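You operate a simulated robot arm through the tools that you are given. There is no shell and no other tool. Be economical: measure what you need, move in short steps, check, and stop when the job is done.

The job below is to be done with a simulated robot arm. You get a single attempt, and the scene is never put back.

TASK
Switch the switch of head three on. Turn the tension knob with the orange dot on head four to 5. Open the black drawer, take the green brush from the inside the black drawer and put it in the grey tray, then shut the drawer. Turn the tension knob with the orange dot on head two to 4. Turn the tension knob with the blue dot on head one to 2. Take the orange brush and put it on top of the grey backing roll on the end of the long table beside head one. Take the yellow brush and leave it in the black tray. Any order will do.

Only the result counts: the job must be done as asked and must still hold three seconds after the hand-in. Knocking over, shifting, dropping, spilling or breaking anything else fails it.

THE ROBOT
A 6-joint arm with a fingered hand on a trunk, on a base that drives. Base frame: it is fixed to the floor where the robot stands at the start and does not move with it; the origin is under the middle of the robot, x ahead of it, y to its left, z up. Lengths are in m, angles in rad, forces in N, time in s.
It reaches about 0.944 m from its shoulder. Its first joint turns from -2.897 to 2.897 rad. Places, roughly: black drawer [-1.4, -1.6, 0.6]; black tray (26x17x6 cm) [-4.7, 1.3, 0.5]; green brush (8x4x5 cm) [-1.4, -1.5, 0.6]; grey backing roll (7x7x15 cm) [0.8, -1.7, 0.9]; grey tray (26x17x6 cm) [-1.8, 1.2, 0.2]; orange brush (5x3x5 cm) [0.6, -1.8, 0.8]; switch of head three [-0.9, -1.7, 1.4]; tension knob with the blue dot on head one [0.1, -1.9, 1.5]; tension knob with the orange dot on head four [-1.5, -1.6, 1.4]; tension knob with the orange dot on head two [-0.5, -1.8, 1.4]; yellow brush (8x4x5 cm) [-3.6, -1.7, 0.4]. Payload 4 kg.
The tool frame sits at the grasp point between the pads (the TCP): z along the fingers, y along the line on which they close. The tips reach 0.026 m beyond it. Largest opening 0.148 m; the body of the gripper starts 0.073 m behind the TCP. The gripper is a hand of 3 fingers: y runs from the thumb to the fingers, the wrist lies at [0, 0, -0.239] in the tool frame, and closing takes about 1.5 s.
Orientation is that of the tool frame in the base frame, as a unit quaternion [x, y, z, w]. With the fingers straight down and closing along the base's y, the tool's x points along the base's -x, its y along +y and its z along -z.

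THE INTERFACE
- The arm moves only by the tool step_arm. Its argument "rows" is a list of rows, each a list of 6 numbers: the shift along the tool's x, y, z in m, then the turn, a rotation vector about the tool's x, y, z in rad. In form: [[x, y, z, wx, wy, wz], ...]. A call has 1 to 12 rows; each row is the pose to reach, as a shift and turn from the pose commanded when the call began, along the tool's axes at that moment. "jaw" is the closure, from 0 (fully open) to 1 (shut), set as the call begins (left out, the last holds). Each row takes 0.2 s and may step no farther than 0.05 m and 0.15 rad from the row before; otherwise, or with a gripper value out of range, the whole call is refused. Where a pose cannot be reached the arm comes as near as it can. A force on the tool above 40 N (or 10 N above the force at the start of the call, whichever is more), or a blocked arm, ends the call early, and 0.2 s more pass. Each finger travels about 0.153 m/s and halts on what it meets, pressing with about 26 N; the grip force reading is that of the motor and also rises with nothing between the fingers. The clock runs only during rows and for 0.2 s after the last one: add rows that repeat a pose to give the fingers time. The reply holds the time, the measured pose of the TCP, the force on the tool along the base axes, the opening and the grip force, in the units named above and with some noise, with the torque about the TCP (base axes, N m) and any sound that the robot's microphone picked up.
- Cameras (640 x 400 px; columns grow to the right, rows downward): "scene" is now at [0.0287, 0.15, 1.4801]; the picture's right is [-0.12, -0.99, 0.00], its down [-0.58, 0.07, -0.81] and it looks along [0.80, -0.10, -0.59] (base axes); focal length 263 px, centre (320, 200). "wrist" rides on the gripper at [0.068, -0.039, -0.09] in the tool frame; the picture's right is [0.50, 0.87, 0.00], its down [-0.66, 0.38, -0.65] and it looks along [-0.57, 0.33, 0.76] (tool axes); focal length 222 px, centre (320, 200). There is no depth. A picture from a camera that has moved, and an enlarged one, comes with that camera's place and axes in the base frame and with its lens.
- capture(camera): a new picture of that camera. It takes no simulated time.
- move_column(by): slides the trunk up (or, below 0, down) by that many m; the arm and the scene camera ride with it, the base frame stays. It gives what a move gives, with no picture.
- base_move(legs): drives the robot by 1 to 6 legs, each [ahead, left, turn to the left] in m, m and rad, along the robot's own axes; the way and the turn of a leg run together, so that a leg with both is an arc; at most 1.5 m and 3.142 rad a leg. The arm and the cameras ride along, it lands a little off, and it stops where it bumps. It gives what a move gives.
- finger_targets(finger1, finger2, thumb_bend): sets how far each is bent, from 0 (flat) to 1 (curled in); at 0.3 the hand is open as for a grip, at 0.7 the pads meet at the TCP. One left out holds its place. A second passes; each finger stops where it meets its share of the squeeze, and holds until it gets a number again. A gripper value or a shape takes the hand back. It gives what a move gives, with no picture; readings hold the bend of each and the force on the fingers (four entries, about 0 where the hand has none), thumb and palm.
- grasp_type(shape): the hand has 3 fingers and takes this shape, open, in about a second: jaw (thumb against the fingers, like two jaws); tri (thumb and two fingers); tip (a fingertip pinch); poke (one finger out to press); point (the index stretched); flat (the hand flat); cup (the hand cupped); fist (a fist). The gripper value then closes the fingers along that shape, each until it touches; the sizes above hold for jaw. It gives what a move gives, with no picture.
- head_to(pan, tilt): turns the head with the scene camera to pan (to the left, within 2.705 rad either way) and tilt (down, from -0.506 to 1.204), counted from straight ahead of the robot. It gives what a move gives.
- zoom(camera, box): a new picture of the part [left, top, right, bottom] of that camera's present view, enlarged. It takes no simulated time.
- close_job(): hands the job in; it is judged then, once.

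Go step by step. Nothing tells you exact positions but the pictures and the camera data: compare them with the known pose of the tool, close in by small moves and look again before you grip or let go. The budget is 201 turns and 178 pictures, counting those below and the enlarged ones. Unless the task says otherwise, let go and move clear before handing in.

The tools are called after "Call:" as name(argument=value, ...) on one line, values as JSON. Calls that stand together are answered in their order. step_arm: Moves the arm, as the interface text tells. Its arguments: {"type":"object","properties":{"rows":{"type":"array","items":{"type":"array","items":{"type":"number"}}},"jaw":{"type":"number"}},"required":["rows"]} The other tools are called the same way: move_column (by) slides the trunk up or down; grasp_type (shape) gives the hand a shape; finger_targets (finger1, finger2, thumb_bend) moves the fingers one by one; base_move (legs) drives the base; head_to (pan, tilt) turns the head that bears the scene camera; capture (camera) takes a picture; zoom (camera, box) takes an enlarged picture of a part of a camera's view; close_job () hands the job in.

At the start:

```text
clock: 0.0
eef_pos: [0.4901, -0.0163, 1.1516]
tcp_rot: [-0.001, 1.0, 0.0, 0.0]
wrist_force: [0.0, 0.0, 0.3]
torque: [-0.01, 0.01, -0.02]
grip_width: 0.1477
finger_force: 0.1
shape: jaw
bend: [0.3, 0.3, 0.3]
finger forces: [0.0, 0.0, 0.0, 0.0, 0.0, 0.0]
trunk travel left (down, up): [-0.425, 0.165]
robot x, y, heading: [-0.0017, 0.0062, -0.001]
head pan, tilt: [-0.119, 0.628]
```

scene: 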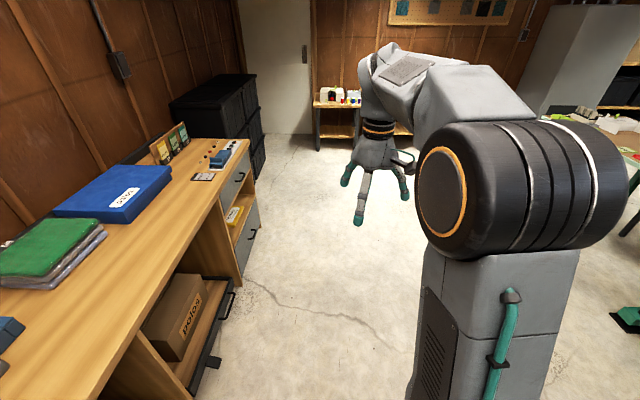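
wrist: 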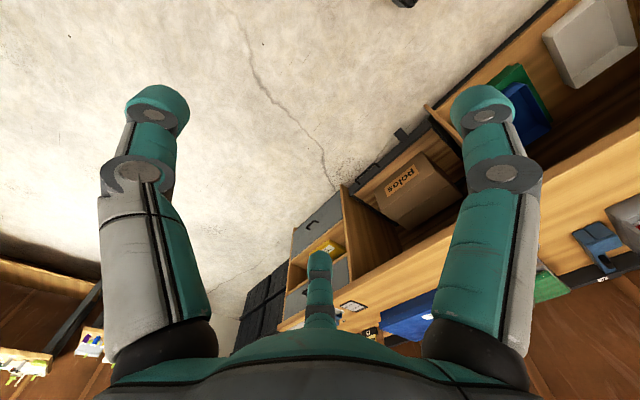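

I see a workshop with a bench on the left; the multi-head machine should be on my right. I look around with the head first.

Call:
head_to(pan=-1.57, tilt=0.3)

Call:
capture(camera="scene")

Call:
head_to(pan=-2.3, tilt=0.3)

Call:
capture(camera="scene")

Call:
head_to(pan=2.5, tilt=0.4)

Call:
capture(camera="scene")

```text
clock: 1.6
eef_pos: [0.4888, -0.0142, 1.1514]
tcp_rot: [-0.001, 1.0, 0.0, 0.0]
wrist_force: [0.8, -1.1, -0.1]
torque: [-0.01, 0.01, -0.01]
grip_width: 0.1479
finger_force: 0.0
shape: jaw
bend: [0.3, 0.3, 0.3]
finger forces: [0.0, 0.1, 0.0, 0.0, 0.1, 0.1]
trunk travel left (down, up): [-0.425, 0.165]
robot x, y, heading: [-0.0015, -0.0009, 0.001]
head pan, tilt: [-1.571, 0.3]
```

```text
175 pictures are left
camera scene: at [-0.0581, 0.067, 1.51], right [-1.0, 0.0, 0.0], down [0.0, 0.3, -0.96], along [0.0, -0.96, -0.3], focal length 263 px, centre (320, 200)
```

scene: 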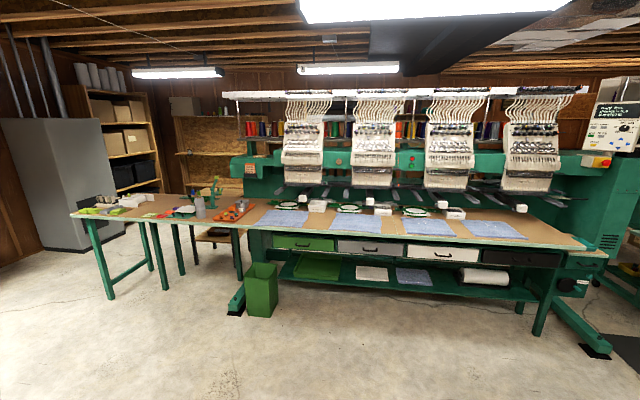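

```text
clock: 2.7
eef_pos: [0.4893, -0.0164, 1.1513]
tcp_rot: [0.0, 1.0, 0.001, 0.001]
wrist_force: [-0.7, -0.1, -0.2]
torque: [-0.01, -0.02, -0.02]
grip_width: 0.148
finger_force: 0.1
shape: jaw
bend: [0.3, 0.3, 0.3]
finger forces: [0.0, 0.0, 0.0, 0.1, 0.0, 0.0]
trunk travel left (down, up): [-0.425, 0.165]
robot x, y, heading: [-0.0008, 0.0023, -0.002]
head pan, tilt: [-2.3, 0.3]
```

```text
174 pictures are left
camera scene: at [-0.1204, 0.0907, 1.51], right [-0.75, 0.67, 0.0], down [0.2, 0.22, -0.96], along [-0.64, -0.71, -0.3], focal length 263 px, centre (320, 200)
```

scene: 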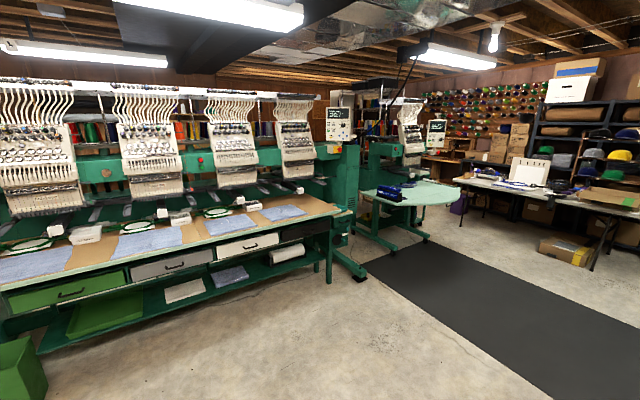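

```text
clock: 6.5
eef_pos: [0.4901, -0.0149, 1.1511]
tcp_rot: [0.0, 1.0, -0.001, 0.0]
wrist_force: [0.0, -0.5, -0.5]
torque: [-0.02, 0.0, 0.01]
grip_width: 0.1477
finger_force: 0.0
shape: jaw
bend: [0.3, 0.3, 0.3]
finger forces: [0.1, 0.1, 0.0, 0.0, 0.0, 0.0]
trunk travel left (down, up): [-0.425, 0.165]
robot x, y, heading: [0.0021, -0.0013, -0.0]
head pan, tilt: [2.499, 0.4]
```

```text
173 pictures are left
camera scene: at [-0.1323, 0.2159, 1.5007], right [0.6, 0.8, 0.0], down [0.31, -0.23, -0.92], along [-0.74, 0.55, -0.39], focal length 263 px, centre (320, 200)
```

scene: 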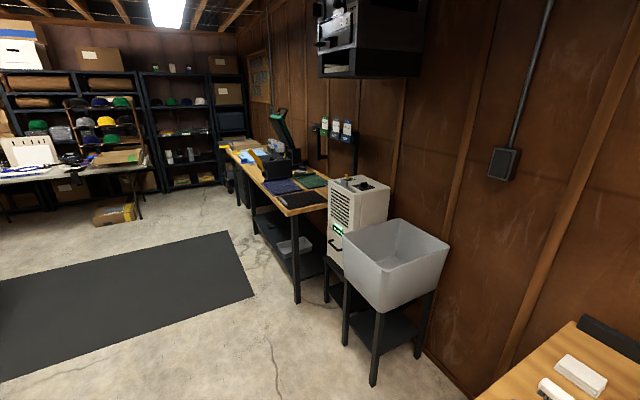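

The machine with heads one (left, +x) to four (right) is to my right, and trays are behind. I turn right and drive up to the left part of the long table to look at it.

Call:
base_move(legs=[[0, 0, -1.571], [0.6, 0.35, 0]])

Call:
head_to(pan=0.0, tilt=0.35)

Call:
capture(camera="scene")

```text
clock: 14.1
eef_pos: [0.3266, -1.0899, 1.1514]
tcp_rot: [0.711, 0.704, 0.001, 0.0]
wrist_force: [0.6, 0.8, 0.4]
torque: [0.0, 0.02, -0.03]
grip_width: 0.1478
finger_force: 0.0
shape: jaw
bend: [0.3, 0.3, 0.3]
finger forces: [0.0, 0.0, 0.1, 0.0, 0.0, 0.0]
trunk travel left (down, up): [-0.425, 0.165]
robot x, y, heading: [0.3436, -0.601, -1.575]
head pan, tilt: [2.499, 0.4]
```

```text
clock: 16.4
eef_pos: [0.3255, -1.0899, 1.1514]
tcp_rot: [0.71, 0.704, 0.0, 0.0]
wrist_force: [0.2, -0.9, -0.3]
torque: [0.01, 0.03, -0.01]
grip_width: 0.1482
finger_force: 0.1
shape: jaw
bend: [0.3, 0.3, 0.3]
finger forces: [0.0, 0.1, 0.1, 0.1, 0.1, 0.0]
trunk travel left (down, up): [-0.425, 0.165]
robot x, y, heading: [0.3447, -0.5992, -1.581]
head pan, tilt: [0.0, 0.351]
```

```text
172 pictures are left
camera scene: at [0.5075, -0.6347, 1.5053], right [-1.0, 0.01, 0.0], down [0.0, 0.34, -0.94], along [-0.01, -0.94, -0.34], focal length 263 px, centre (320, 200)
```

scene: 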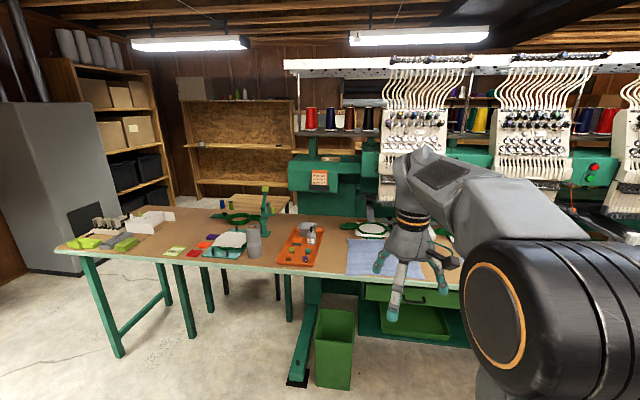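

I see the grey roll (standing) near the edge and the orange tray by it. I zoom in to find the orange brush.

Call:
zoom(camera="scene", box=[180, 170, 380, 290])

Call:
zoom(camera="scene", box=[370, 90, 480, 210])

```text
3.20 times, centred on (280, 230) of scene
camera zoom: at [0.5075, -0.6347, 1.5053], right [-1.0, 0.01, 0.0], down [0.0, 0.34, -0.94], along [-0.01, -0.94, -0.34], focal length 840 px, centre (448, 104)
```

zoom: 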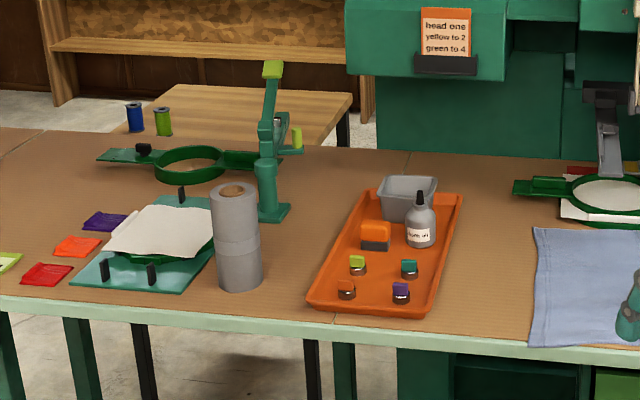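

```text
3.33 times, centred on (425, 150) of scene
camera zoom: at [0.5075, -0.6347, 1.5053], right [-1.0, 0.01, 0.0], down [0.0, 0.34, -0.94], along [-0.01, -0.94, -0.34], focal length 876 px, centre (-30, 367)
```

zoom: 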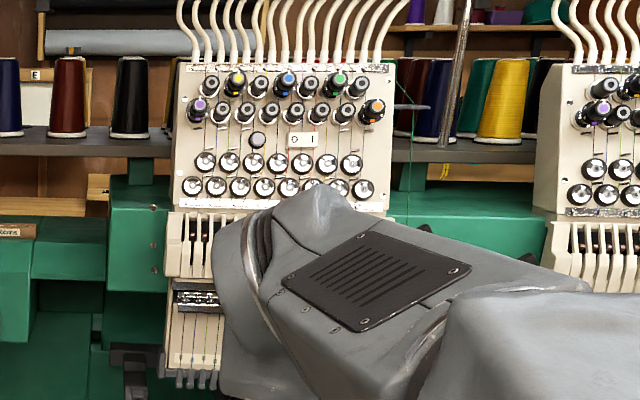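

The orange brush stands in the orange tray near [0.61,-1.86] and the roll near [0.82,-1.78]. I want to know how the fingers converge before choosing a grip, so I close the hand partway and look.

Call:
step_arm(rows=[[0, 0, 0, 0, 0, 0], [0, 0, 0, 0, 0, 0], [0, 0, 0, 0, 0, 0], [0, 0, 0, 0, 0, 0], [0, 0, 0, 0, 0, 0]], jaw=0.75)

Call:
capture(camera="wrist")

Call:
grasp_type(shape="tip")

Call:
capture(camera="wrist")

Call:
grasp_type(shape="poke")

Call:
capture(camera="wrist")

```text
clock: 17.6
eef_pos: [0.3261, -1.0898, 1.1505]
tcp_rot: [0.71, 0.705, 0.0, 0.0]
wrist_force: [-0.2, -0.1, -0.8]
torque: [-0.01, 0.04, 0.0]
grip_width: 0.0374
finger_force: 0.0
shape: jaw
bend: [0.76, 0.76, 0.7]
finger forces: [0.1, 0.0, 0.0, 0.0, 0.0, 0.1]
trunk travel left (down, up): [-0.425, 0.165]
robot x, y, heading: [0.3467, -0.6035, -1.577]
head pan, tilt: [0.0, 0.351]
```

```text
169 pictures are left
camera wrist: at [0.2869, -1.0222, 1.2419], right [0.87, 0.49, 0.0], down [0.37, -0.66, 0.65], along [0.32, -0.57, -0.76], focal length 222 px, centre (320, 200)
```

wrist: 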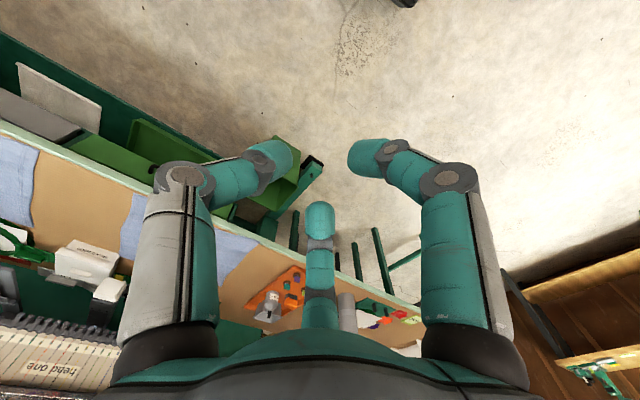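

```text
clock: 18.5
eef_pos: [0.3258, -1.0895, 1.1518]
tcp_rot: [0.711, 0.703, 0.0, 0.0]
wrist_force: [1.1, 0.0, -0.4]
torque: [0.02, -0.01, 0.02]
grip_width: 0.1479
finger_force: 0.1
shape: tip
bend: [0.3, 0.3, 0.3]
finger forces: [0.0, 0.0, 0.0, 0.1, 0.0, 0.0]
trunk travel left (down, up): [-0.425, 0.165]
robot x, y, heading: [0.3431, -0.5982, -1.581]
head pan, tilt: [0.0, 0.351]
```

```text
168 pictures are left
camera wrist: at [0.2869, -1.0222, 1.2419], right [0.87, 0.49, 0.0], down [0.37, -0.66, 0.65], along [0.32, -0.57, -0.76], focal length 222 px, centre (320, 200)
```

wrist: 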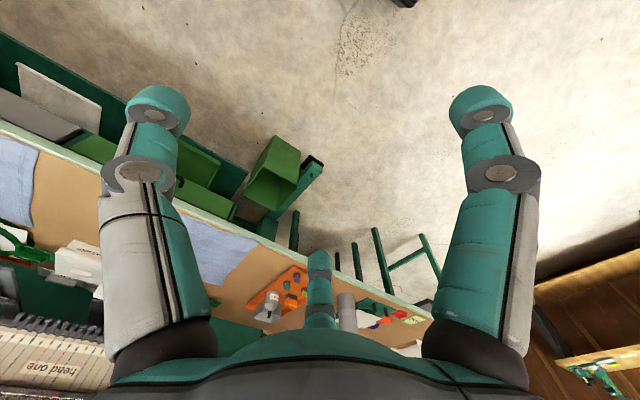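

```text
clock: 19.4
eef_pos: [0.3251, -1.0902, 1.1516]
tcp_rot: [0.71, 0.704, 0.0, 0.0]
wrist_force: [-0.2, 0.5, -0.2]
torque: [-0.01, -0.02, 0.02]
grip_width: 0.0
finger_force: 0.1
shape: poke
bend: [1.0, 1.0, 0.4]
finger forces: [0.0, 0.1, 0.0, 0.0, 0.0, 0.0]
trunk travel left (down, up): [-0.425, 0.165]
robot x, y, heading: [0.3431, -0.5993, -1.576]
head pan, tilt: [0.0, 0.351]
```

```text
167 pictures are left
camera wrist: at [0.2869, -1.0222, 1.2419], right [0.87, 0.49, 0.0], down [0.37, -0.66, 0.65], along [0.32, -0.57, -0.76], focal length 222 px, centre (320, 200)
```

wrist: 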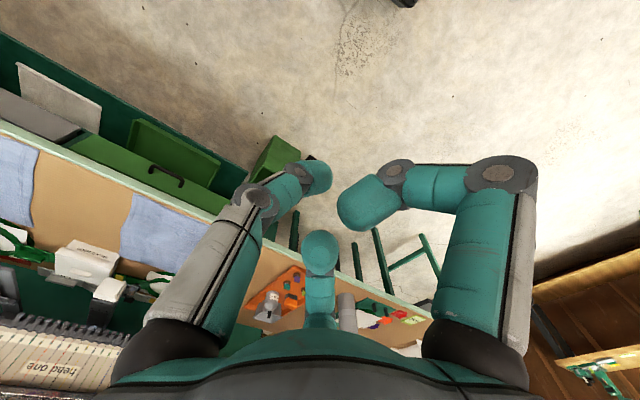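

The hand is a radial three-finger chuck. I zoom further on head one's panel to see the knobs and scales.

Call:
zoom(camera="scene", box=[390, 108, 454, 158])

Call:
zoom(camera="scene", box=[500, 100, 600, 180])

```text
8.00 times, centred on (422, 133) of scene
camera zoom: at [0.5075, -0.6347, 1.5053], right [-1.0, 0.01, 0.0], down [0.0, 0.34, -0.94], along [-0.01, -0.94, -0.34], focal length 2101 px, centre (-496, 736)
```

zoom: 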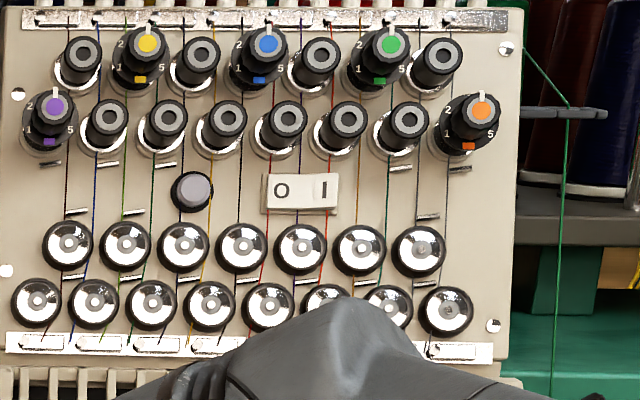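

```text
5.00 times, centred on (550, 140) of scene
camera zoom: at [0.5075, -0.6347, 1.5053], right [-1.0, 0.01, 0.0], down [0.0, 0.34, -0.94], along [-0.01, -0.94, -0.34], focal length 1313 px, centre (-830, 500)
```

zoom: 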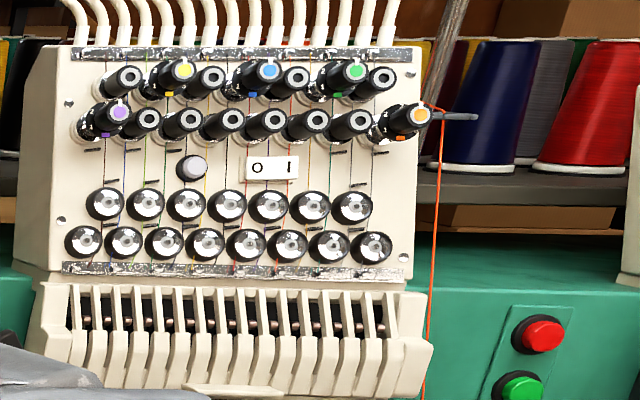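

The machine runs at about 0.17 rad to my y-frame, and the target knobs have white pointers over 1–5 dials. First I'll do the orange brush: square up to the table and come nearer.

Call:
base_move(legs=[[0, 0, -0.17], [0.35, 0.48, 0]])

Call:
grasp_type(shape="jaw")

Call:
head_to(pan=-0.1, tilt=0.6)

Call:
capture(camera="scene")

Call:
capture(camera="wrist")

```text
clock: 23.4
eef_pos: [0.6505, -1.5053, 1.1512]
tcp_rot: [0.77, 0.638, 0.0, 0.0]
wrist_force: [0.3, -0.6, -0.2]
torque: [0.02, 0.04, 0.02]
grip_width: 0.0001
finger_force: 0.0
shape: poke
bend: [1.0, 1.0, 0.4]
finger forces: [0.0, 0.0, 0.0, 0.0, 0.0, 0.0]
trunk travel left (down, up): [-0.425, 0.165]
robot x, y, heading: [0.7565, -1.0285, -1.757]
head pan, tilt: [0.0, 0.351]
```

```text
clock: 24.3
eef_pos: [0.651, -1.5055, 1.1514]
tcp_rot: [0.77, 0.638, 0.0, 0.0]
wrist_force: [-0.3, 0.8, 0.7]
torque: [-0.01, -0.01, -0.01]
grip_width: 0.1479
finger_force: 0.0
shape: jaw
bend: [0.3, 0.3, 0.3]
finger forces: [0.0, 0.1, 0.0, 0.0, 0.1, 0.1]
trunk travel left (down, up): [-0.425, 0.165]
robot x, y, heading: [0.7557, -1.026, -1.754]
head pan, tilt: [0.0, 0.351]
```

```text
clock: 25.1
eef_pos: [0.6496, -1.5037, 1.1516]
tcp_rot: [0.769, 0.639, 0.0, 0.0]
wrist_force: [-0.5, -0.3, 0.0]
torque: [-0.01, -0.04, 0.01]
grip_width: 0.1478
finger_force: 0.0
shape: jaw
bend: [0.3, 0.3, 0.3]
finger forces: [0.0, 0.0, 0.1, 0.0, 0.0, 0.0]
trunk travel left (down, up): [-0.425, 0.165]
robot x, y, heading: [0.7554, -1.0265, -1.755]
head pan, tilt: [-0.099, 0.6]
```

```text
164 pictures are left
camera scene: at [0.9027, -1.0816, 1.4826], right [-0.96, 0.28, 0.0], down [0.16, 0.54, -0.83], along [-0.23, -0.79, -0.56], focal length 263 px, centre (320, 200)
```

scene: 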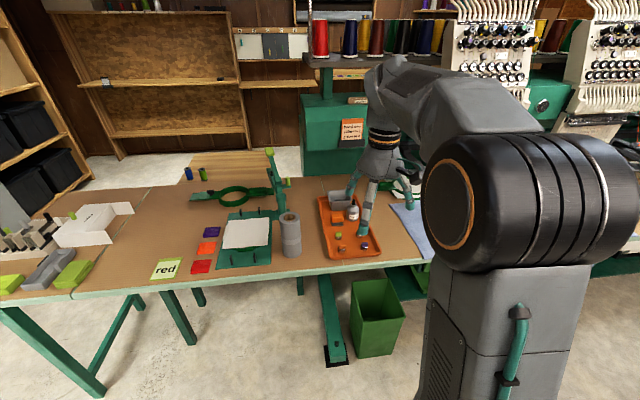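

```text
163 pictures are left
camera wrist: at [0.6246, -1.4309, 1.2419], right [0.94, 0.33, 0.0], down [0.25, -0.71, 0.65], along [0.22, -0.62, -0.76], focal length 222 px, centre (320, 200)
```

wrist: 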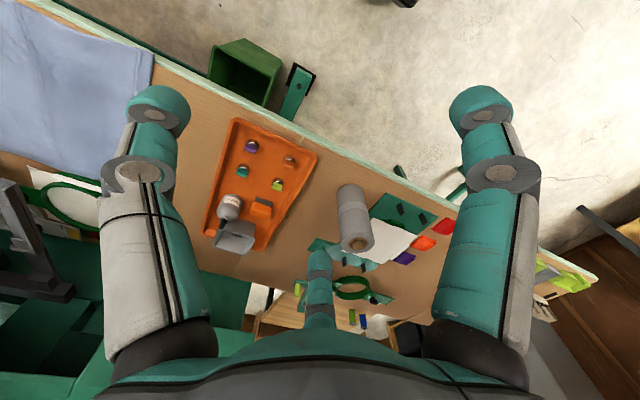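

I can see the roll and brush with both cameras; zooming for accurate triangulation.

Call:
zoom(camera="scene", box=[260, 180, 400, 268])

Call:
zoom(camera="wrist", box=[200, 110, 400, 260])

```text
4.55 times, centred on (330, 224) of scene
camera zoom: at [0.9027, -1.0816, 1.4826], right [-0.96, 0.28, 0.0], down [0.16, 0.54, -0.83], along [-0.23, -0.79, -0.56], focal length 1194 px, centre (274, 91)
```

zoom: 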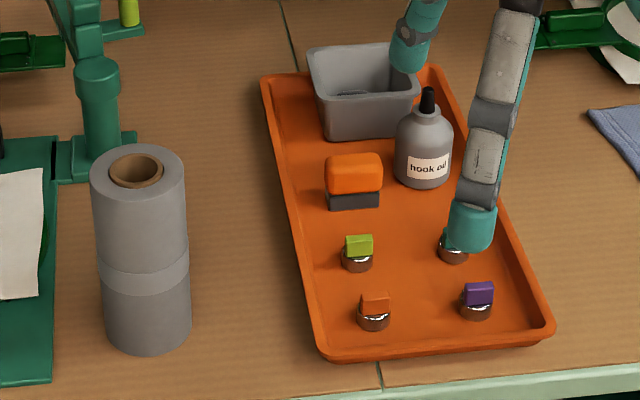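

```text
2.67 times, centred on (300, 185) of wrist
camera zoom: at [0.6246, -1.4309, 1.2419], right [0.94, 0.33, 0.0], down [0.25, -0.71, 0.65], along [0.22, -0.62, -0.76], focal length 592 px, centre (373, 240)
```

zoom: 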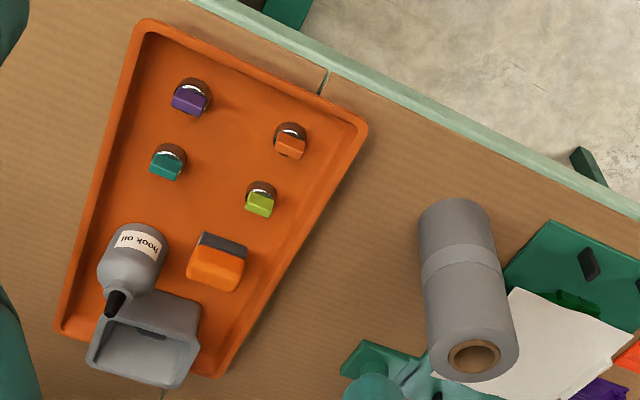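

Brush centre is about [0.615,-1.828,0.845], roll top about [0.81,-1.737,0.967]. I move over the brush while turning the hand half a turn so the thumb comes to the free left end.

Call:
step_arm(rows=[[-0.027, 0.002, 0, 0, 0, 0.14], [-0.054, 0.004, 0, 0, 0, 0.28], [-0.081, 0.006, 0, 0, 0, 0.42], [-0.108, 0.008, 0, 0, 0, 0.56], [-0.135, 0.01, 0, 0, 0, 0.7], [-0.162, 0.013, 0, 0, 0, 0.84], [-0.189, 0.015, 0, 0, 0, 0.98], [-0.216, 0.017, 0, 0, 0, 1.12], [-0.243, 0.019, 0, 0, 0, 1.26], [-0.27, 0.021, 0, 0, 0, 1.4], [-0.297, 0.024, 0, 0, 0, 1.54], [-0.324, 0.026, 0, 0, 0, 1.68]])

```text
clock: 27.7
eef_pos: [0.6926, -1.7138, 1.0886]
tcp_rot: [0.988, -0.153, 0.01, 0.013]
wrist_force: [0.5, 0.4, -0.1]
torque: [0.04, 0.07, -0.05]
grip_width: 0.1479
finger_force: 0.0
shape: jaw
bend: [0.3, 0.3, 0.3]
finger forces: [0.0, 0.1, 0.0, 0.1, 0.1, 0.0]
out of reach, approached as far as the arm can: row 6, 7, 8, 9, 10, 11, 12
trunk travel left (down, up): [-0.425, 0.165]
robot x, y, heading: [0.7529, -1.0259, -1.762]
head pan, tilt: [-0.099, 0.6]
```

Out of reach from here, so I raise the trunk slightly for clearance and drive closer.

Call:
move_column(by=0.06)

Call:
base_move(legs=[[0.15, 0, 0.01]])

Call:
capture(camera="wrist")

```text
clock: 28.7
eef_pos: [0.6897, -1.7129, 1.1494]
tcp_rot: [0.988, -0.153, 0.011, 0.014]
wrist_force: [-1.1, 0.1, 0.0]
torque: [0.01, 0.02, 0.01]
grip_width: 0.1482
finger_force: 0.0
shape: jaw
bend: [0.3, 0.3, 0.3]
finger forces: [0.0, 0.0, 0.0, 0.0, 0.0, 0.1]
trunk travel left (down, up): [-0.485, 0.105]
robot x, y, heading: [0.7554, -1.0227, -1.753]
head pan, tilt: [-0.099, 0.6]
```

```text
clock: 30.1
eef_pos: [0.6683, -1.8642, 1.1484]
tcp_rot: [0.989, -0.149, 0.012, 0.012]
wrist_force: [0.1, 0.2, -0.4]
torque: [-0.01, 0.02, -0.02]
grip_width: 0.1483
finger_force: 0.0
shape: jaw
bend: [0.3, 0.3, 0.3]
finger forces: [0.0, 0.0, 0.1, 0.0, 0.0, 0.0]
trunk travel left (down, up): [-0.485, 0.105]
robot x, y, heading: [0.7277, -1.1715, -1.746]
head pan, tilt: [-0.099, 0.6]
```

```text
160 pictures are left
camera wrist: at [0.7426, -1.8437, 1.24], right [0.22, -0.97, 0.03], down [-0.75, -0.15, 0.65], along [-0.62, -0.17, -0.76], focal length 222 px, centre (320, 200)
```

wrist: 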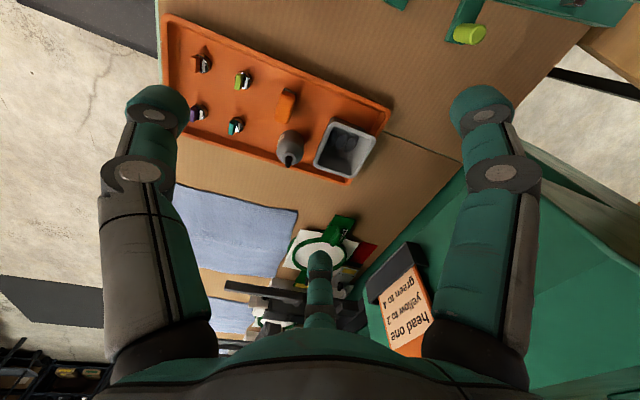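

Now I finish the turn and centre above the brush, then look.

Call:
step_arm(rows=[[-0.01, -0.003, 0, 0, 0, 0.145], [-0.02, -0.006, 0, 0, 0, 0.29], [-0.03, -0.009, 0, 0, 0, 0.435], [-0.04, -0.012, 0.01, 0, 0, 0.58], [-0.05, -0.015, 0.02, 0, 0, 0.725], [-0.061, -0.019, 0.03, 0, 0, 0.87], [-0.061, -0.019, 0.05, 0, 0, 1.015], [-0.061, -0.019, 0.07, 0, 0, 1.16], [-0.061, -0.019, 0.09, 0, 0, 1.3], [-0.061, -0.019, 0.11, 0, 0, 1.45]])

Call:
capture(camera="wrist")

```text
clock: 32.3
eef_pos: [0.6186, -1.8294, 1.0349]
tcp_rot: [-0.641, 0.768, -0.016, -0.002]
wrist_force: [-0.3, -0.8, 0.6]
torque: [0.02, -0.01, 0.02]
grip_width: 0.148
finger_force: 0.1
shape: jaw
bend: [0.3, 0.3, 0.3]
finger forces: [0.0, 0.0, 0.0, 0.1, 0.1, 0.0]
trunk travel left (down, up): [-0.485, 0.105]
robot x, y, heading: [0.7299, -1.1745, -1.748]
head pan, tilt: [-0.099, 0.6]
```

```text
159 pictures are left
camera wrist: at [0.6429, -1.8999, 1.1284], right [-0.94, -0.34, -0.01], down [-0.27, 0.73, 0.63], along [-0.21, 0.59, -0.78], focal length 222 px, centre (320, 200)
```

wrist: 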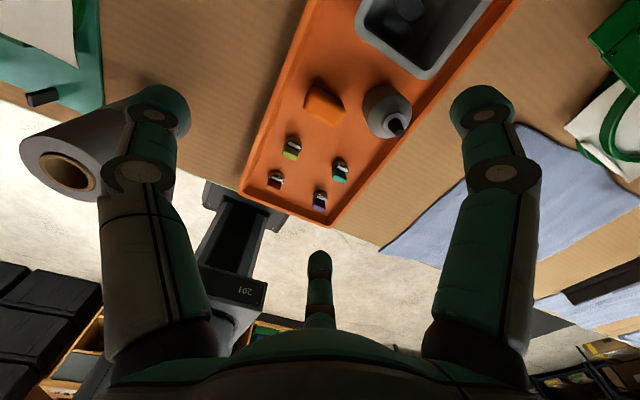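

The hand is right above the brush with the thumb on the left. I pre-close, level and lower most of the way.

Call:
step_arm(rows=[[-0.002, 0.004, 0.0, -0.01, -0.01, 0], [-0.004, 0.006, 0.0, -0.022, -0.023, 0], [-0.004, 0.007, 0.0, -0.022, -0.023, 0], [-0.004, 0.007, 0.03, -0.022, -0.023, 0], [-0.004, 0.007, 0.06, -0.022, -0.023, 0], [-0.004, 0.007, 0.09, -0.022, -0.023, 0], [-0.005, 0.008, 0.115, -0.022, -0.023, 0]], jaw=0.58)

Call:
capture(camera="wrist")

Call:
zoom(camera="scene", box=[260, 150, 460, 290])

```text
clock: 33.9
eef_pos: [0.61, -1.8262, 0.919]
tcp_rot: [-0.641, 0.767, -0.001, -0.002]
wrist_force: [0.9, 0.2, -0.1]
torque: [-0.02, 0.01, 0.0]
grip_width: 0.0624
finger_force: 0.0
shape: jaw
bend: [0.77, 0.77, 0.7]
finger forces: [0.1, 0.0, 0.1, 0.0, 0.0, 0.0]
trunk travel left (down, up): [-0.485, 0.105]
robot x, y, heading: [0.7301, -1.1761, -1.749]
head pan, tilt: [-0.099, 0.6]
```

```text
158 pictures are left
camera wrist: at [0.6365, -1.8998, 1.0109], right [-0.94, -0.34, 0.0], down [-0.26, 0.71, 0.65], along [-0.22, 0.61, -0.76], focal length 222 px, centre (320, 200)
```

wrist: 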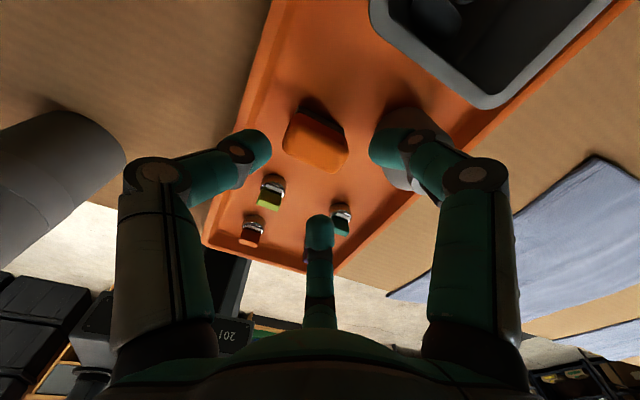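

```text
2.86 times, centred on (360, 220) of scene
camera zoom: at [0.8757, -1.2303, 1.5425], right [-0.96, 0.27, 0.0], down [0.15, 0.54, -0.83], along [-0.23, -0.79, -0.56], focal length 750 px, centre (206, 143)
```

zoom: 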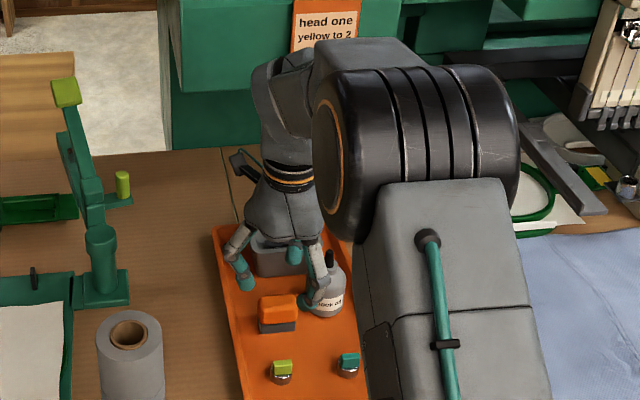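

Aligned within a few mm; I lower to grip height and check before closing.

Call:
step_arm(rows=[[0, -0.004, 0.02, 0, 0, 0], [0, -0.004, 0.04, 0, 0, 0], [0, -0.004, 0.06, 0, 0, 0]])

Call:
capture(camera="wrist")

Call:
zoom(camera="scene", box=[300, 180, 420, 260])

```text
clock: 34.7
eef_pos: [0.6136, -1.8252, 0.8613]
tcp_rot: [-0.641, 0.767, 0.0, 0.0]
wrist_force: [0.3, -0.4, 0.2]
torque: [0.0, 0.02, 0.0]
grip_width: 0.0625
finger_force: 0.0
shape: jaw
bend: [0.77, 0.77, 0.7]
finger forces: [0.0, 0.1, 0.0, 0.0, 0.0, 0.0]
trunk travel left (down, up): [-0.485, 0.105]
robot x, y, heading: [0.7265, -1.1755, -1.749]
head pan, tilt: [-0.099, 0.6]
```

```text
156 pictures are left
camera wrist: at [0.6404, -1.8999, 0.9517], right [-0.94, -0.34, 0.0], down [-0.26, 0.71, 0.65], along [-0.22, 0.61, -0.76], focal length 222 px, centre (320, 200)
```

wrist: 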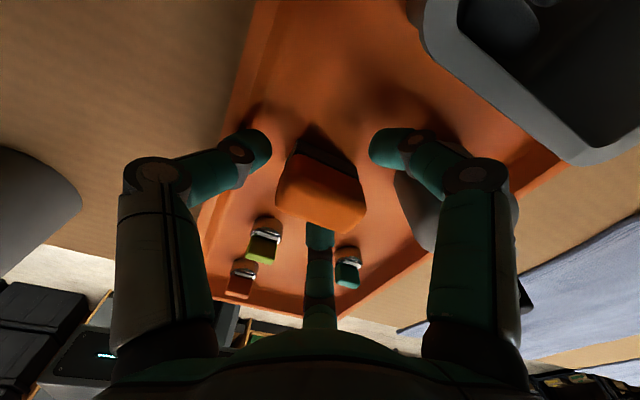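

```text
5.00 times, centred on (360, 220) of scene
camera zoom: at [0.8756, -1.2304, 1.5425], right [-0.96, 0.27, 0.0], down [0.15, 0.54, -0.83], along [-0.23, -0.79, -0.56], focal length 1313 px, centre (120, 100)
```

zoom: 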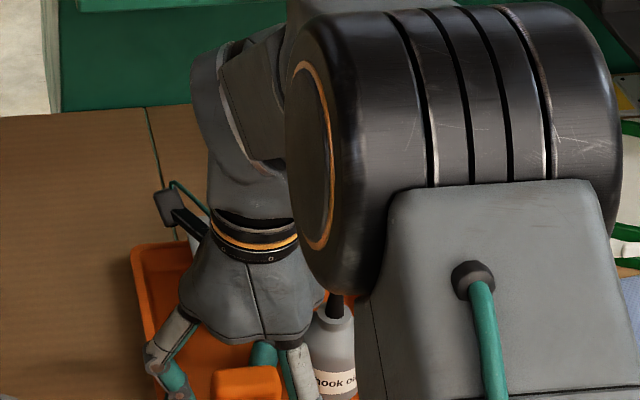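

Brush sits between the fingertips and the bottle is clear. I close and lift.

Call:
step_arm(rows=[[0, 0, 0, 0, 0, 0], [0, 0, 0, 0, 0, 0], [0, 0, 0, 0, 0, 0], [0, 0, 0, 0, 0, 0], [0, 0, 0, 0, 0, 0], [0, 0, 0, 0, 0, 0], [0, 0, 0, 0, 0, 0]], jaw=1)

Call:
step_arm(rows=[[0, 0, -0.02, 0, 0, 0], [0, 0, -0.04, 0, 0, 0], [0, 0, -0.07, 0, 0, 0], [0, 0, -0.1, 0, 0, 0], [0, 0, -0.13, 0, 0, 0], [0, 0, -0.17, 0, 0, 0], [0, 0, -0.21, 0, 0, 0]])

Call:
capture(camera="wrist")

Call:
capture(camera="scene")

```text
clock: 36.3
eef_pos: [0.6137, -1.8262, 0.8607]
tcp_rot: [-0.641, 0.767, -0.001, -0.001]
wrist_force: [-0.7, -0.1, 0.6]
torque: [0.02, -0.03, -0.03]
grip_width: 0.0239
finger_force: 26.0
shape: jaw
bend: [0.75, 0.75, 0.7]
finger forces: [20.0, 20.8, 0.0, 0.1, 22.7, 0.1]
trunk travel left (down, up): [-0.485, 0.105]
robot x, y, heading: [0.7299, -1.1738, -1.75]
head pan, tilt: [-0.099, 0.6]
```

```text
clock: 37.9
eef_pos: [0.6156, -1.8264, 1.0729]
tcp_rot: [-0.641, 0.767, 0.0, -0.001]
wrist_force: [0.2, -0.2, -0.1]
torque: [-0.02, 0.01, 0.01]
grip_width: 0.0235
finger_force: 26.0
shape: jaw
bend: [0.75, 0.75, 0.7]
finger forces: [20.2, 20.6, 0.0, 0.1, 22.3, 0.1]
trunk travel left (down, up): [-0.485, 0.105]
robot x, y, heading: [0.7302, -1.1755, -1.749]
head pan, tilt: [-0.099, 0.6]
```

```text
154 pictures are left
camera wrist: at [0.642, -1.9004, 1.1636], right [-0.94, -0.34, 0.0], down [-0.26, 0.71, 0.65], along [-0.22, 0.61, -0.76], focal length 222 px, centre (320, 200)
```

wrist: 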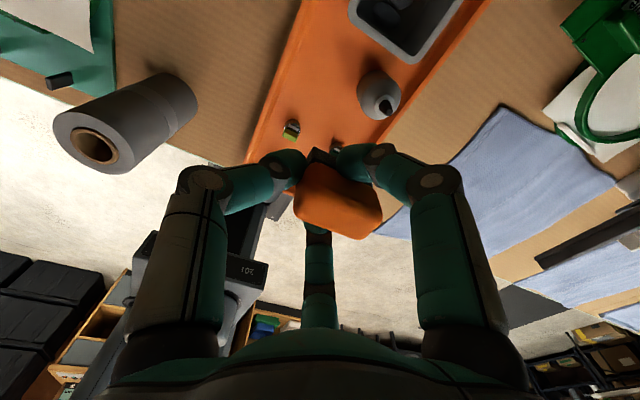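

```text
153 pictures are left
camera scene: at [0.8757, -1.2302, 1.5425], right [-0.96, 0.27, 0.0], down [0.15, 0.54, -0.83], along [-0.23, -0.79, -0.56], focal length 263 px, centre (320, 200)
```

scene: 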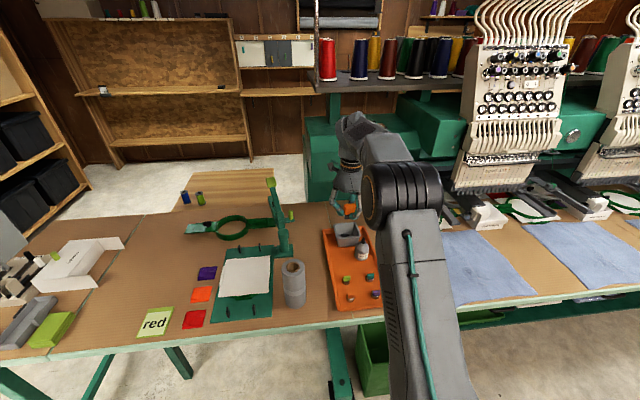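

Brush is held. I re-measure the roll top from both cameras.

Call:
zoom(camera="wrist", box=[40, 60, 220, 180])

Call:
zoom(camera="scene", box=[250, 230, 350, 320])

```text
3.33 times, centred on (130, 120) of wrist
camera zoom: at [0.642, -1.9004, 1.1636], right [-0.94, -0.34, 0.0], down [-0.26, 0.71, 0.65], along [-0.22, 0.61, -0.76], focal length 740 px, centre (953, 467)
```

zoom: 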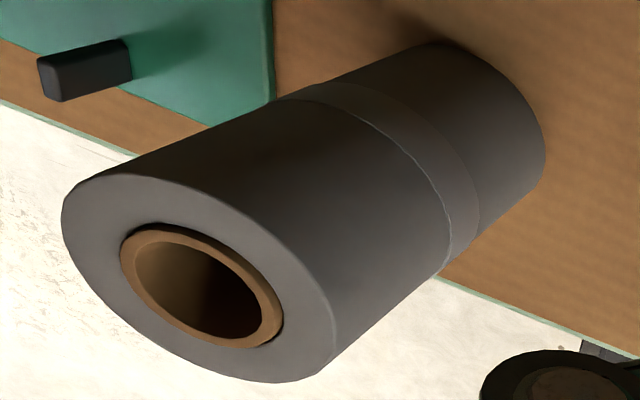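

```text
4.44 times, centred on (300, 275) of scene
camera zoom: at [0.8757, -1.2302, 1.5425], right [-0.96, 0.27, 0.0], down [0.15, 0.54, -0.83], along [-0.23, -0.79, -0.56], focal length 1167 px, centre (409, -133)
```

zoom: 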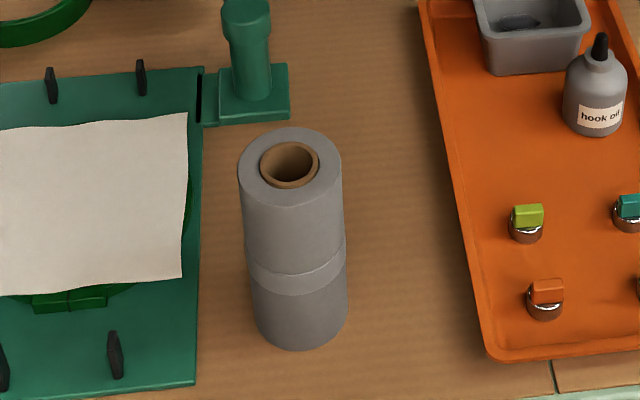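

Call:
zoom(camera="wrist", box=[270, 130, 410, 250])

Call:
zoom(camera="scene", box=[310, 180, 380, 230])

```text
3.33 times, centred on (340, 190) of wrist
camera zoom: at [0.642, -1.9004, 1.1636], right [-0.94, -0.34, 0.0], down [-0.26, 0.71, 0.65], along [-0.22, 0.61, -0.76], focal length 740 px, centre (253, 233)
```

zoom: 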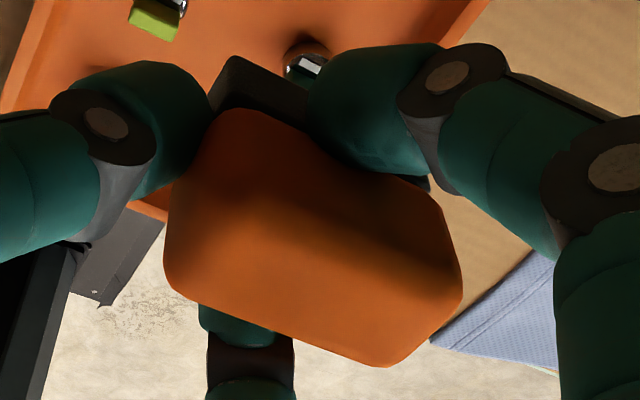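

```text
8.00 times, centred on (345, 205) of scene
camera zoom: at [0.8757, -1.2302, 1.5425], right [-0.96, 0.27, 0.0], down [0.15, 0.54, -0.83], along [-0.23, -0.79, -0.56], focal length 2101 px, centre (120, 160)
```

zoom: 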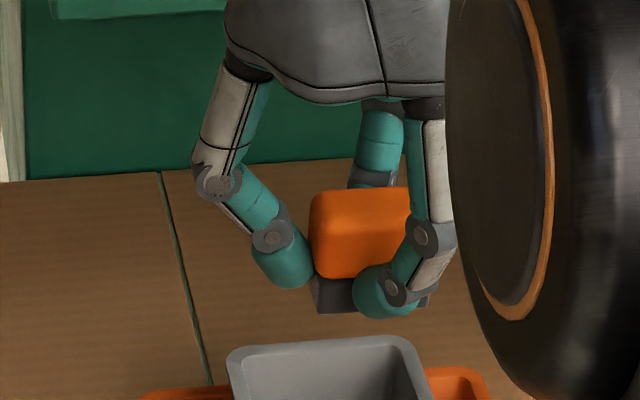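

Brush is level in the grip, centre offset ~7 mm to the fingers' side. I carry it over the roll.

Call:
step_arm(rows=[[-0.021, -0.03, 0, 0, 0, 0], [-0.043, -0.06, 0, 0, 0, 0], [-0.064, -0.09, 0, 0, 0, 0], [-0.086, -0.12, 0, 0, 0, 0], [-0.107, -0.15, 0, 0, 0, 0], [-0.129, -0.18, 0, 0, 0, 0], [-0.129, -0.18, 0.01, 0, 0, 0], [-0.129, -0.18, 0.02, 0, 0, 0]])

Call:
capture(camera="wrist")

Call:
zoom(camera="scene", box=[240, 200, 350, 300])

```text
clock: 39.7
eef_pos: [0.8175, -1.7298, 1.0497]
tcp_rot: [-0.641, 0.767, -0.001, 0.0]
wrist_force: [0.3, 0.0, 0.7]
torque: [0.0, -0.01, 0.0]
grip_width: 0.0234
finger_force: 26.3
shape: jaw
bend: [0.75, 0.75, 0.7]
finger forces: [20.2, 20.8, 0.0, 0.0, 21.8, 0.1]
trunk travel left (down, up): [-0.485, 0.105]
robot x, y, heading: [0.7262, -1.1733, -1.749]
head pan, tilt: [-0.099, 0.6]
```

```text
148 pictures are left
camera wrist: at [0.8435, -1.8043, 1.1418], right [-0.94, -0.34, 0.0], down [-0.26, 0.71, 0.65], along [-0.22, 0.61, -0.76], focal length 222 px, centre (320, 200)
```

wrist: 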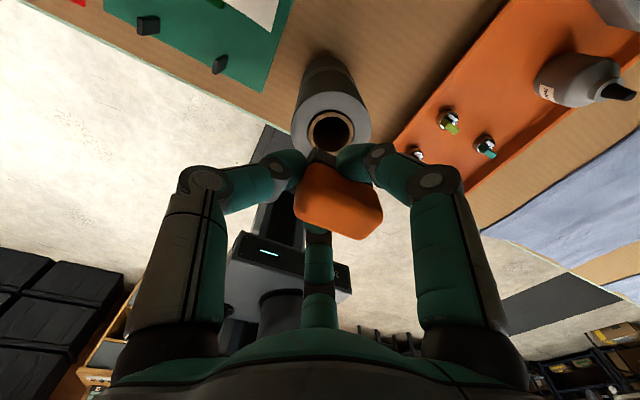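

```text
4.00 times, centred on (295, 250) of scene
camera zoom: at [0.8755, -1.2305, 1.5425], right [-0.96, 0.27, 0.0], down [0.15, 0.54, -0.82], along [-0.23, -0.79, -0.57], focal length 1051 px, centre (420, 0)
```

zoom: 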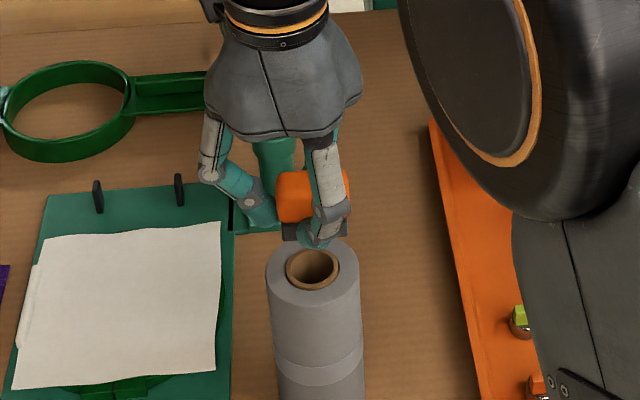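

Laterally lined up. I shift 8 mm back and lower towards the roll top.

Call:
step_arm(rows=[[0.008, 0.002, 0.012, 0, 0, 0], [0.008, 0.002, 0.024, 0, 0, 0], [0.008, 0.002, 0.035, 0, 0, 0]])

Call:
zoom(camera="scene", box=[270, 220, 340, 290])

Call:
zoom(camera="wrist", box=[250, 50, 410, 250])

```text
clock: 40.5
eef_pos: [0.8133, -1.7387, 1.0156]
tcp_rot: [-0.642, 0.767, -0.001, -0.001]
wrist_force: [-0.1, 0.0, -0.5]
torque: [0.0, 0.03, -0.03]
grip_width: 0.0233
finger_force: 25.9
shape: jaw
bend: [0.75, 0.75, 0.7]
finger forces: [20.2, 20.7, 0.0, 0.1, 21.7, 0.1]
trunk travel left (down, up): [-0.485, 0.105]
robot x, y, heading: [0.7284, -1.1737, -1.747]
head pan, tilt: [-0.099, 0.6]
```

```text
5.71 times, centred on (305, 255) of scene
camera zoom: at [0.8757, -1.2302, 1.5425], right [-0.96, 0.27, 0.0], down [0.15, 0.54, -0.83], along [-0.23, -0.79, -0.56], focal length 1501 px, centre (406, -114)
```

zoom: 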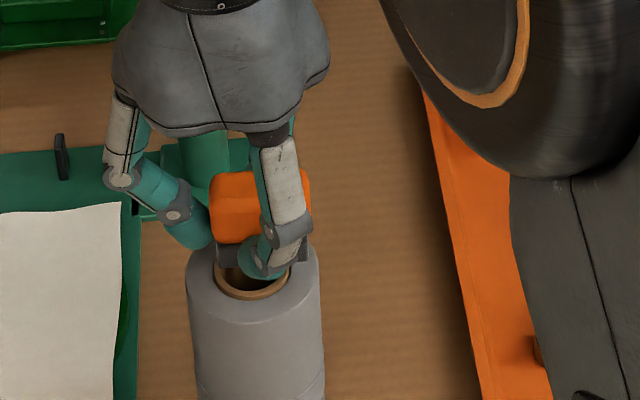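

```text
2.00 times, centred on (330, 150) of wrist
camera zoom: at [0.8404, -1.8122, 1.1065], right [-0.94, -0.34, 0.0], down [-0.26, 0.71, 0.65], along [-0.22, 0.61, -0.76], focal length 444 px, centre (300, 300)
```

zoom: 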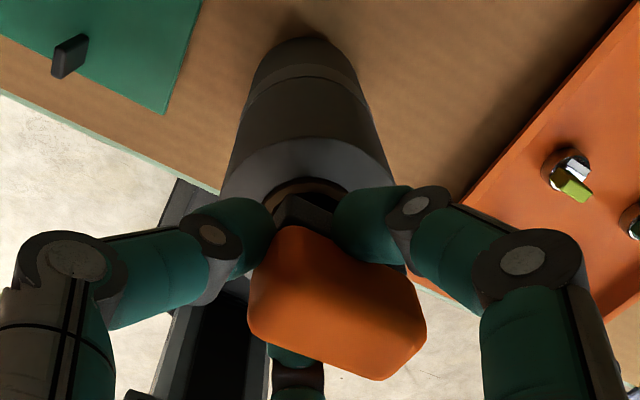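

Well centred. I lower in small steps watching the force.

Call:
step_arm(rows=[[0, 0, 0.004, 0, 0, 0]])

Call:
step_arm(rows=[[0, 0, 0.004, 0, 0, 0]])

Call:
zoom(camera="scene", box=[270, 220, 340, 290])

```text
clock: 40.9
eef_pos: [0.8144, -1.7377, 1.0121]
tcp_rot: [-0.641, 0.767, 0.0, -0.001]
wrist_force: [-0.2, -0.1, 0.0]
torque: [-0.01, 0.01, 0.01]
grip_width: 0.0232
finger_force: 26.3
shape: jaw
bend: [0.75, 0.75, 0.7]
finger forces: [20.1, 20.6, 0.0, 0.1, 21.7, 0.0]
trunk travel left (down, up): [-0.485, 0.105]
robot x, y, heading: [0.7281, -1.1763, -1.747]
head pan, tilt: [-0.099, 0.6]
```

```text
clock: 41.3
eef_pos: [0.8139, -1.7378, 1.0075]
tcp_rot: [-0.64, 0.768, -0.001, -0.001]
wrist_force: [-0.2, 0.5, 0.5]
torque: [-0.01, 0.0, 0.02]
grip_width: 0.0232
finger_force: 26.3
shape: jaw
bend: [0.75, 0.75, 0.7]
finger forces: [20.2, 20.6, 0.0, 0.1, 21.7, 0.0]
trunk travel left (down, up): [-0.485, 0.105]
robot x, y, heading: [0.7329, -1.1761, -1.746]
head pan, tilt: [-0.099, 0.6]
```

```text
5.71 times, centred on (305, 255) of scene
camera zoom: at [0.8757, -1.2303, 1.5425], right [-0.96, 0.27, 0.0], down [0.15, 0.54, -0.83], along [-0.23, -0.79, -0.56], focal length 1501 px, centre (406, -114)
```

zoom: 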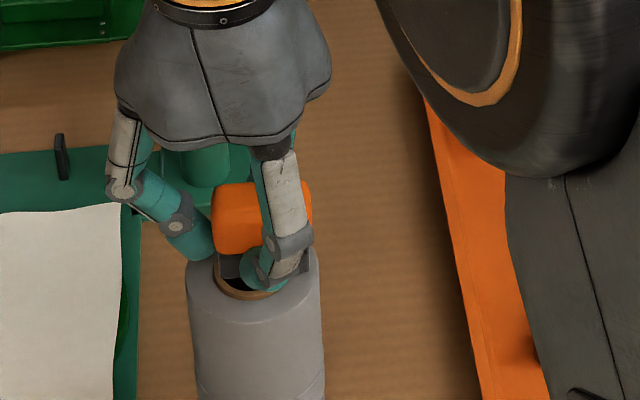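

Call:
step_arm(rows=[[0, 0, 0.003, 0, 0, 0]])

Call:
step_arm(rows=[[0, 0, 0.003, 0, 0, 0]])

Call:
zoom(camera="scene", box=[280, 230, 330, 280])

```text
clock: 41.7
eef_pos: [0.8145, -1.7388, 1.0049]
tcp_rot: [-0.642, 0.767, -0.002, -0.001]
wrist_force: [-0.4, -0.5, 3.5]
torque: [-0.01, 0.02, -0.02]
grip_width: 0.0235
finger_force: 25.9
shape: jaw
bend: [0.75, 0.75, 0.7]
finger forces: [20.6, 21.0, 0.0, 0.0, 22.2, 0.1]
trunk travel left (down, up): [-0.485, 0.105]
robot x, y, heading: [0.7262, -1.1759, -1.746]
head pan, tilt: [-0.099, 0.6]
```

```text
clock: 42.1
eef_pos: [0.8139, -1.7387, 1.0034]
tcp_rot: [-0.641, 0.767, -0.003, -0.002]
wrist_force: [0.1, 0.3, 19.5]
torque: [0.02, 0.02, 0.01]
grip_width: 0.024
finger_force: 25.5
shape: jaw
bend: [0.75, 0.76, 0.69]
finger forces: [23.7, 24.8, 0.1, 0.0, 25.9, 0.0]
trunk travel left (down, up): [-0.485, 0.105]
robot x, y, heading: [0.7281, -1.1771, -1.747]
head pan, tilt: [-0.099, 0.6]
```

```text
8.00 times, centred on (305, 255) of scene
camera zoom: at [0.8754, -1.2288, 1.543], right [-0.96, 0.27, 0.0], down [0.15, 0.54, -0.83], along [-0.23, -0.79, -0.56], focal length 2101 px, centre (440, -240)
```

zoom: 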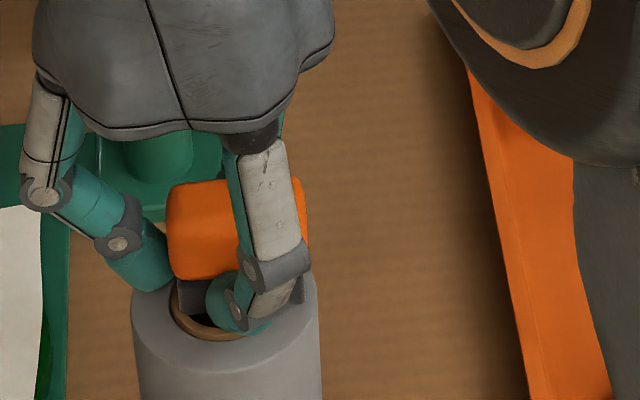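

Contact felt; the brush sits about 8 mm back of centre, so I lift a hair, shift forward and set down again.

Call:
step_arm(rows=[[0, 0, -0.007, 0, 0, 0], [-0.006, 0, -0.007, 0, 0, 0], [-0.006, 0, -0.003, 0, 0, 0], [-0.006, 0, -0.002, 0, 0, 0]])

Call:
zoom(camera="scene", box=[280, 230, 330, 280])

```text
clock: 43.1
eef_pos: [0.8159, -1.7332, 1.0051]
tcp_rot: [-0.642, 0.767, -0.001, 0.0]
wrist_force: [1.6, 0.4, 3.9]
torque: [-0.02, 0.0, -0.02]
grip_width: 0.0237
finger_force: 25.6
shape: jaw
bend: [0.75, 0.75, 0.69]
finger forces: [22.6, 23.4, 0.0, 0.0, 24.9, 0.0]
trunk travel left (down, up): [-0.485, 0.105]
robot x, y, heading: [0.7258, -1.1795, -1.746]
head pan, tilt: [-0.099, 0.6]
```

```text
8.00 times, centred on (305, 255) of scene
camera zoom: at [0.8757, -1.23, 1.5426], right [-0.96, 0.27, 0.0], down [0.15, 0.54, -0.83], along [-0.23, -0.79, -0.56], focal length 2101 px, centre (440, -240)
```

zoom: 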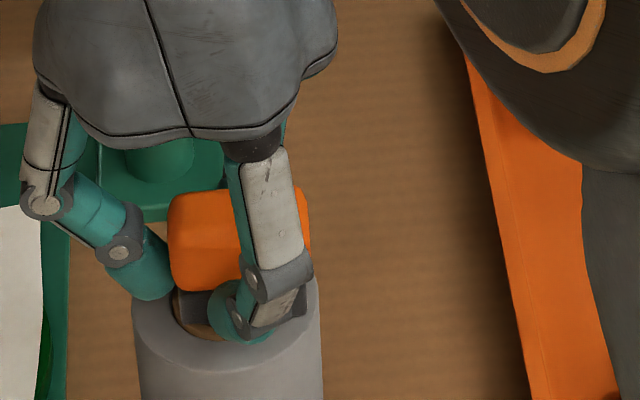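

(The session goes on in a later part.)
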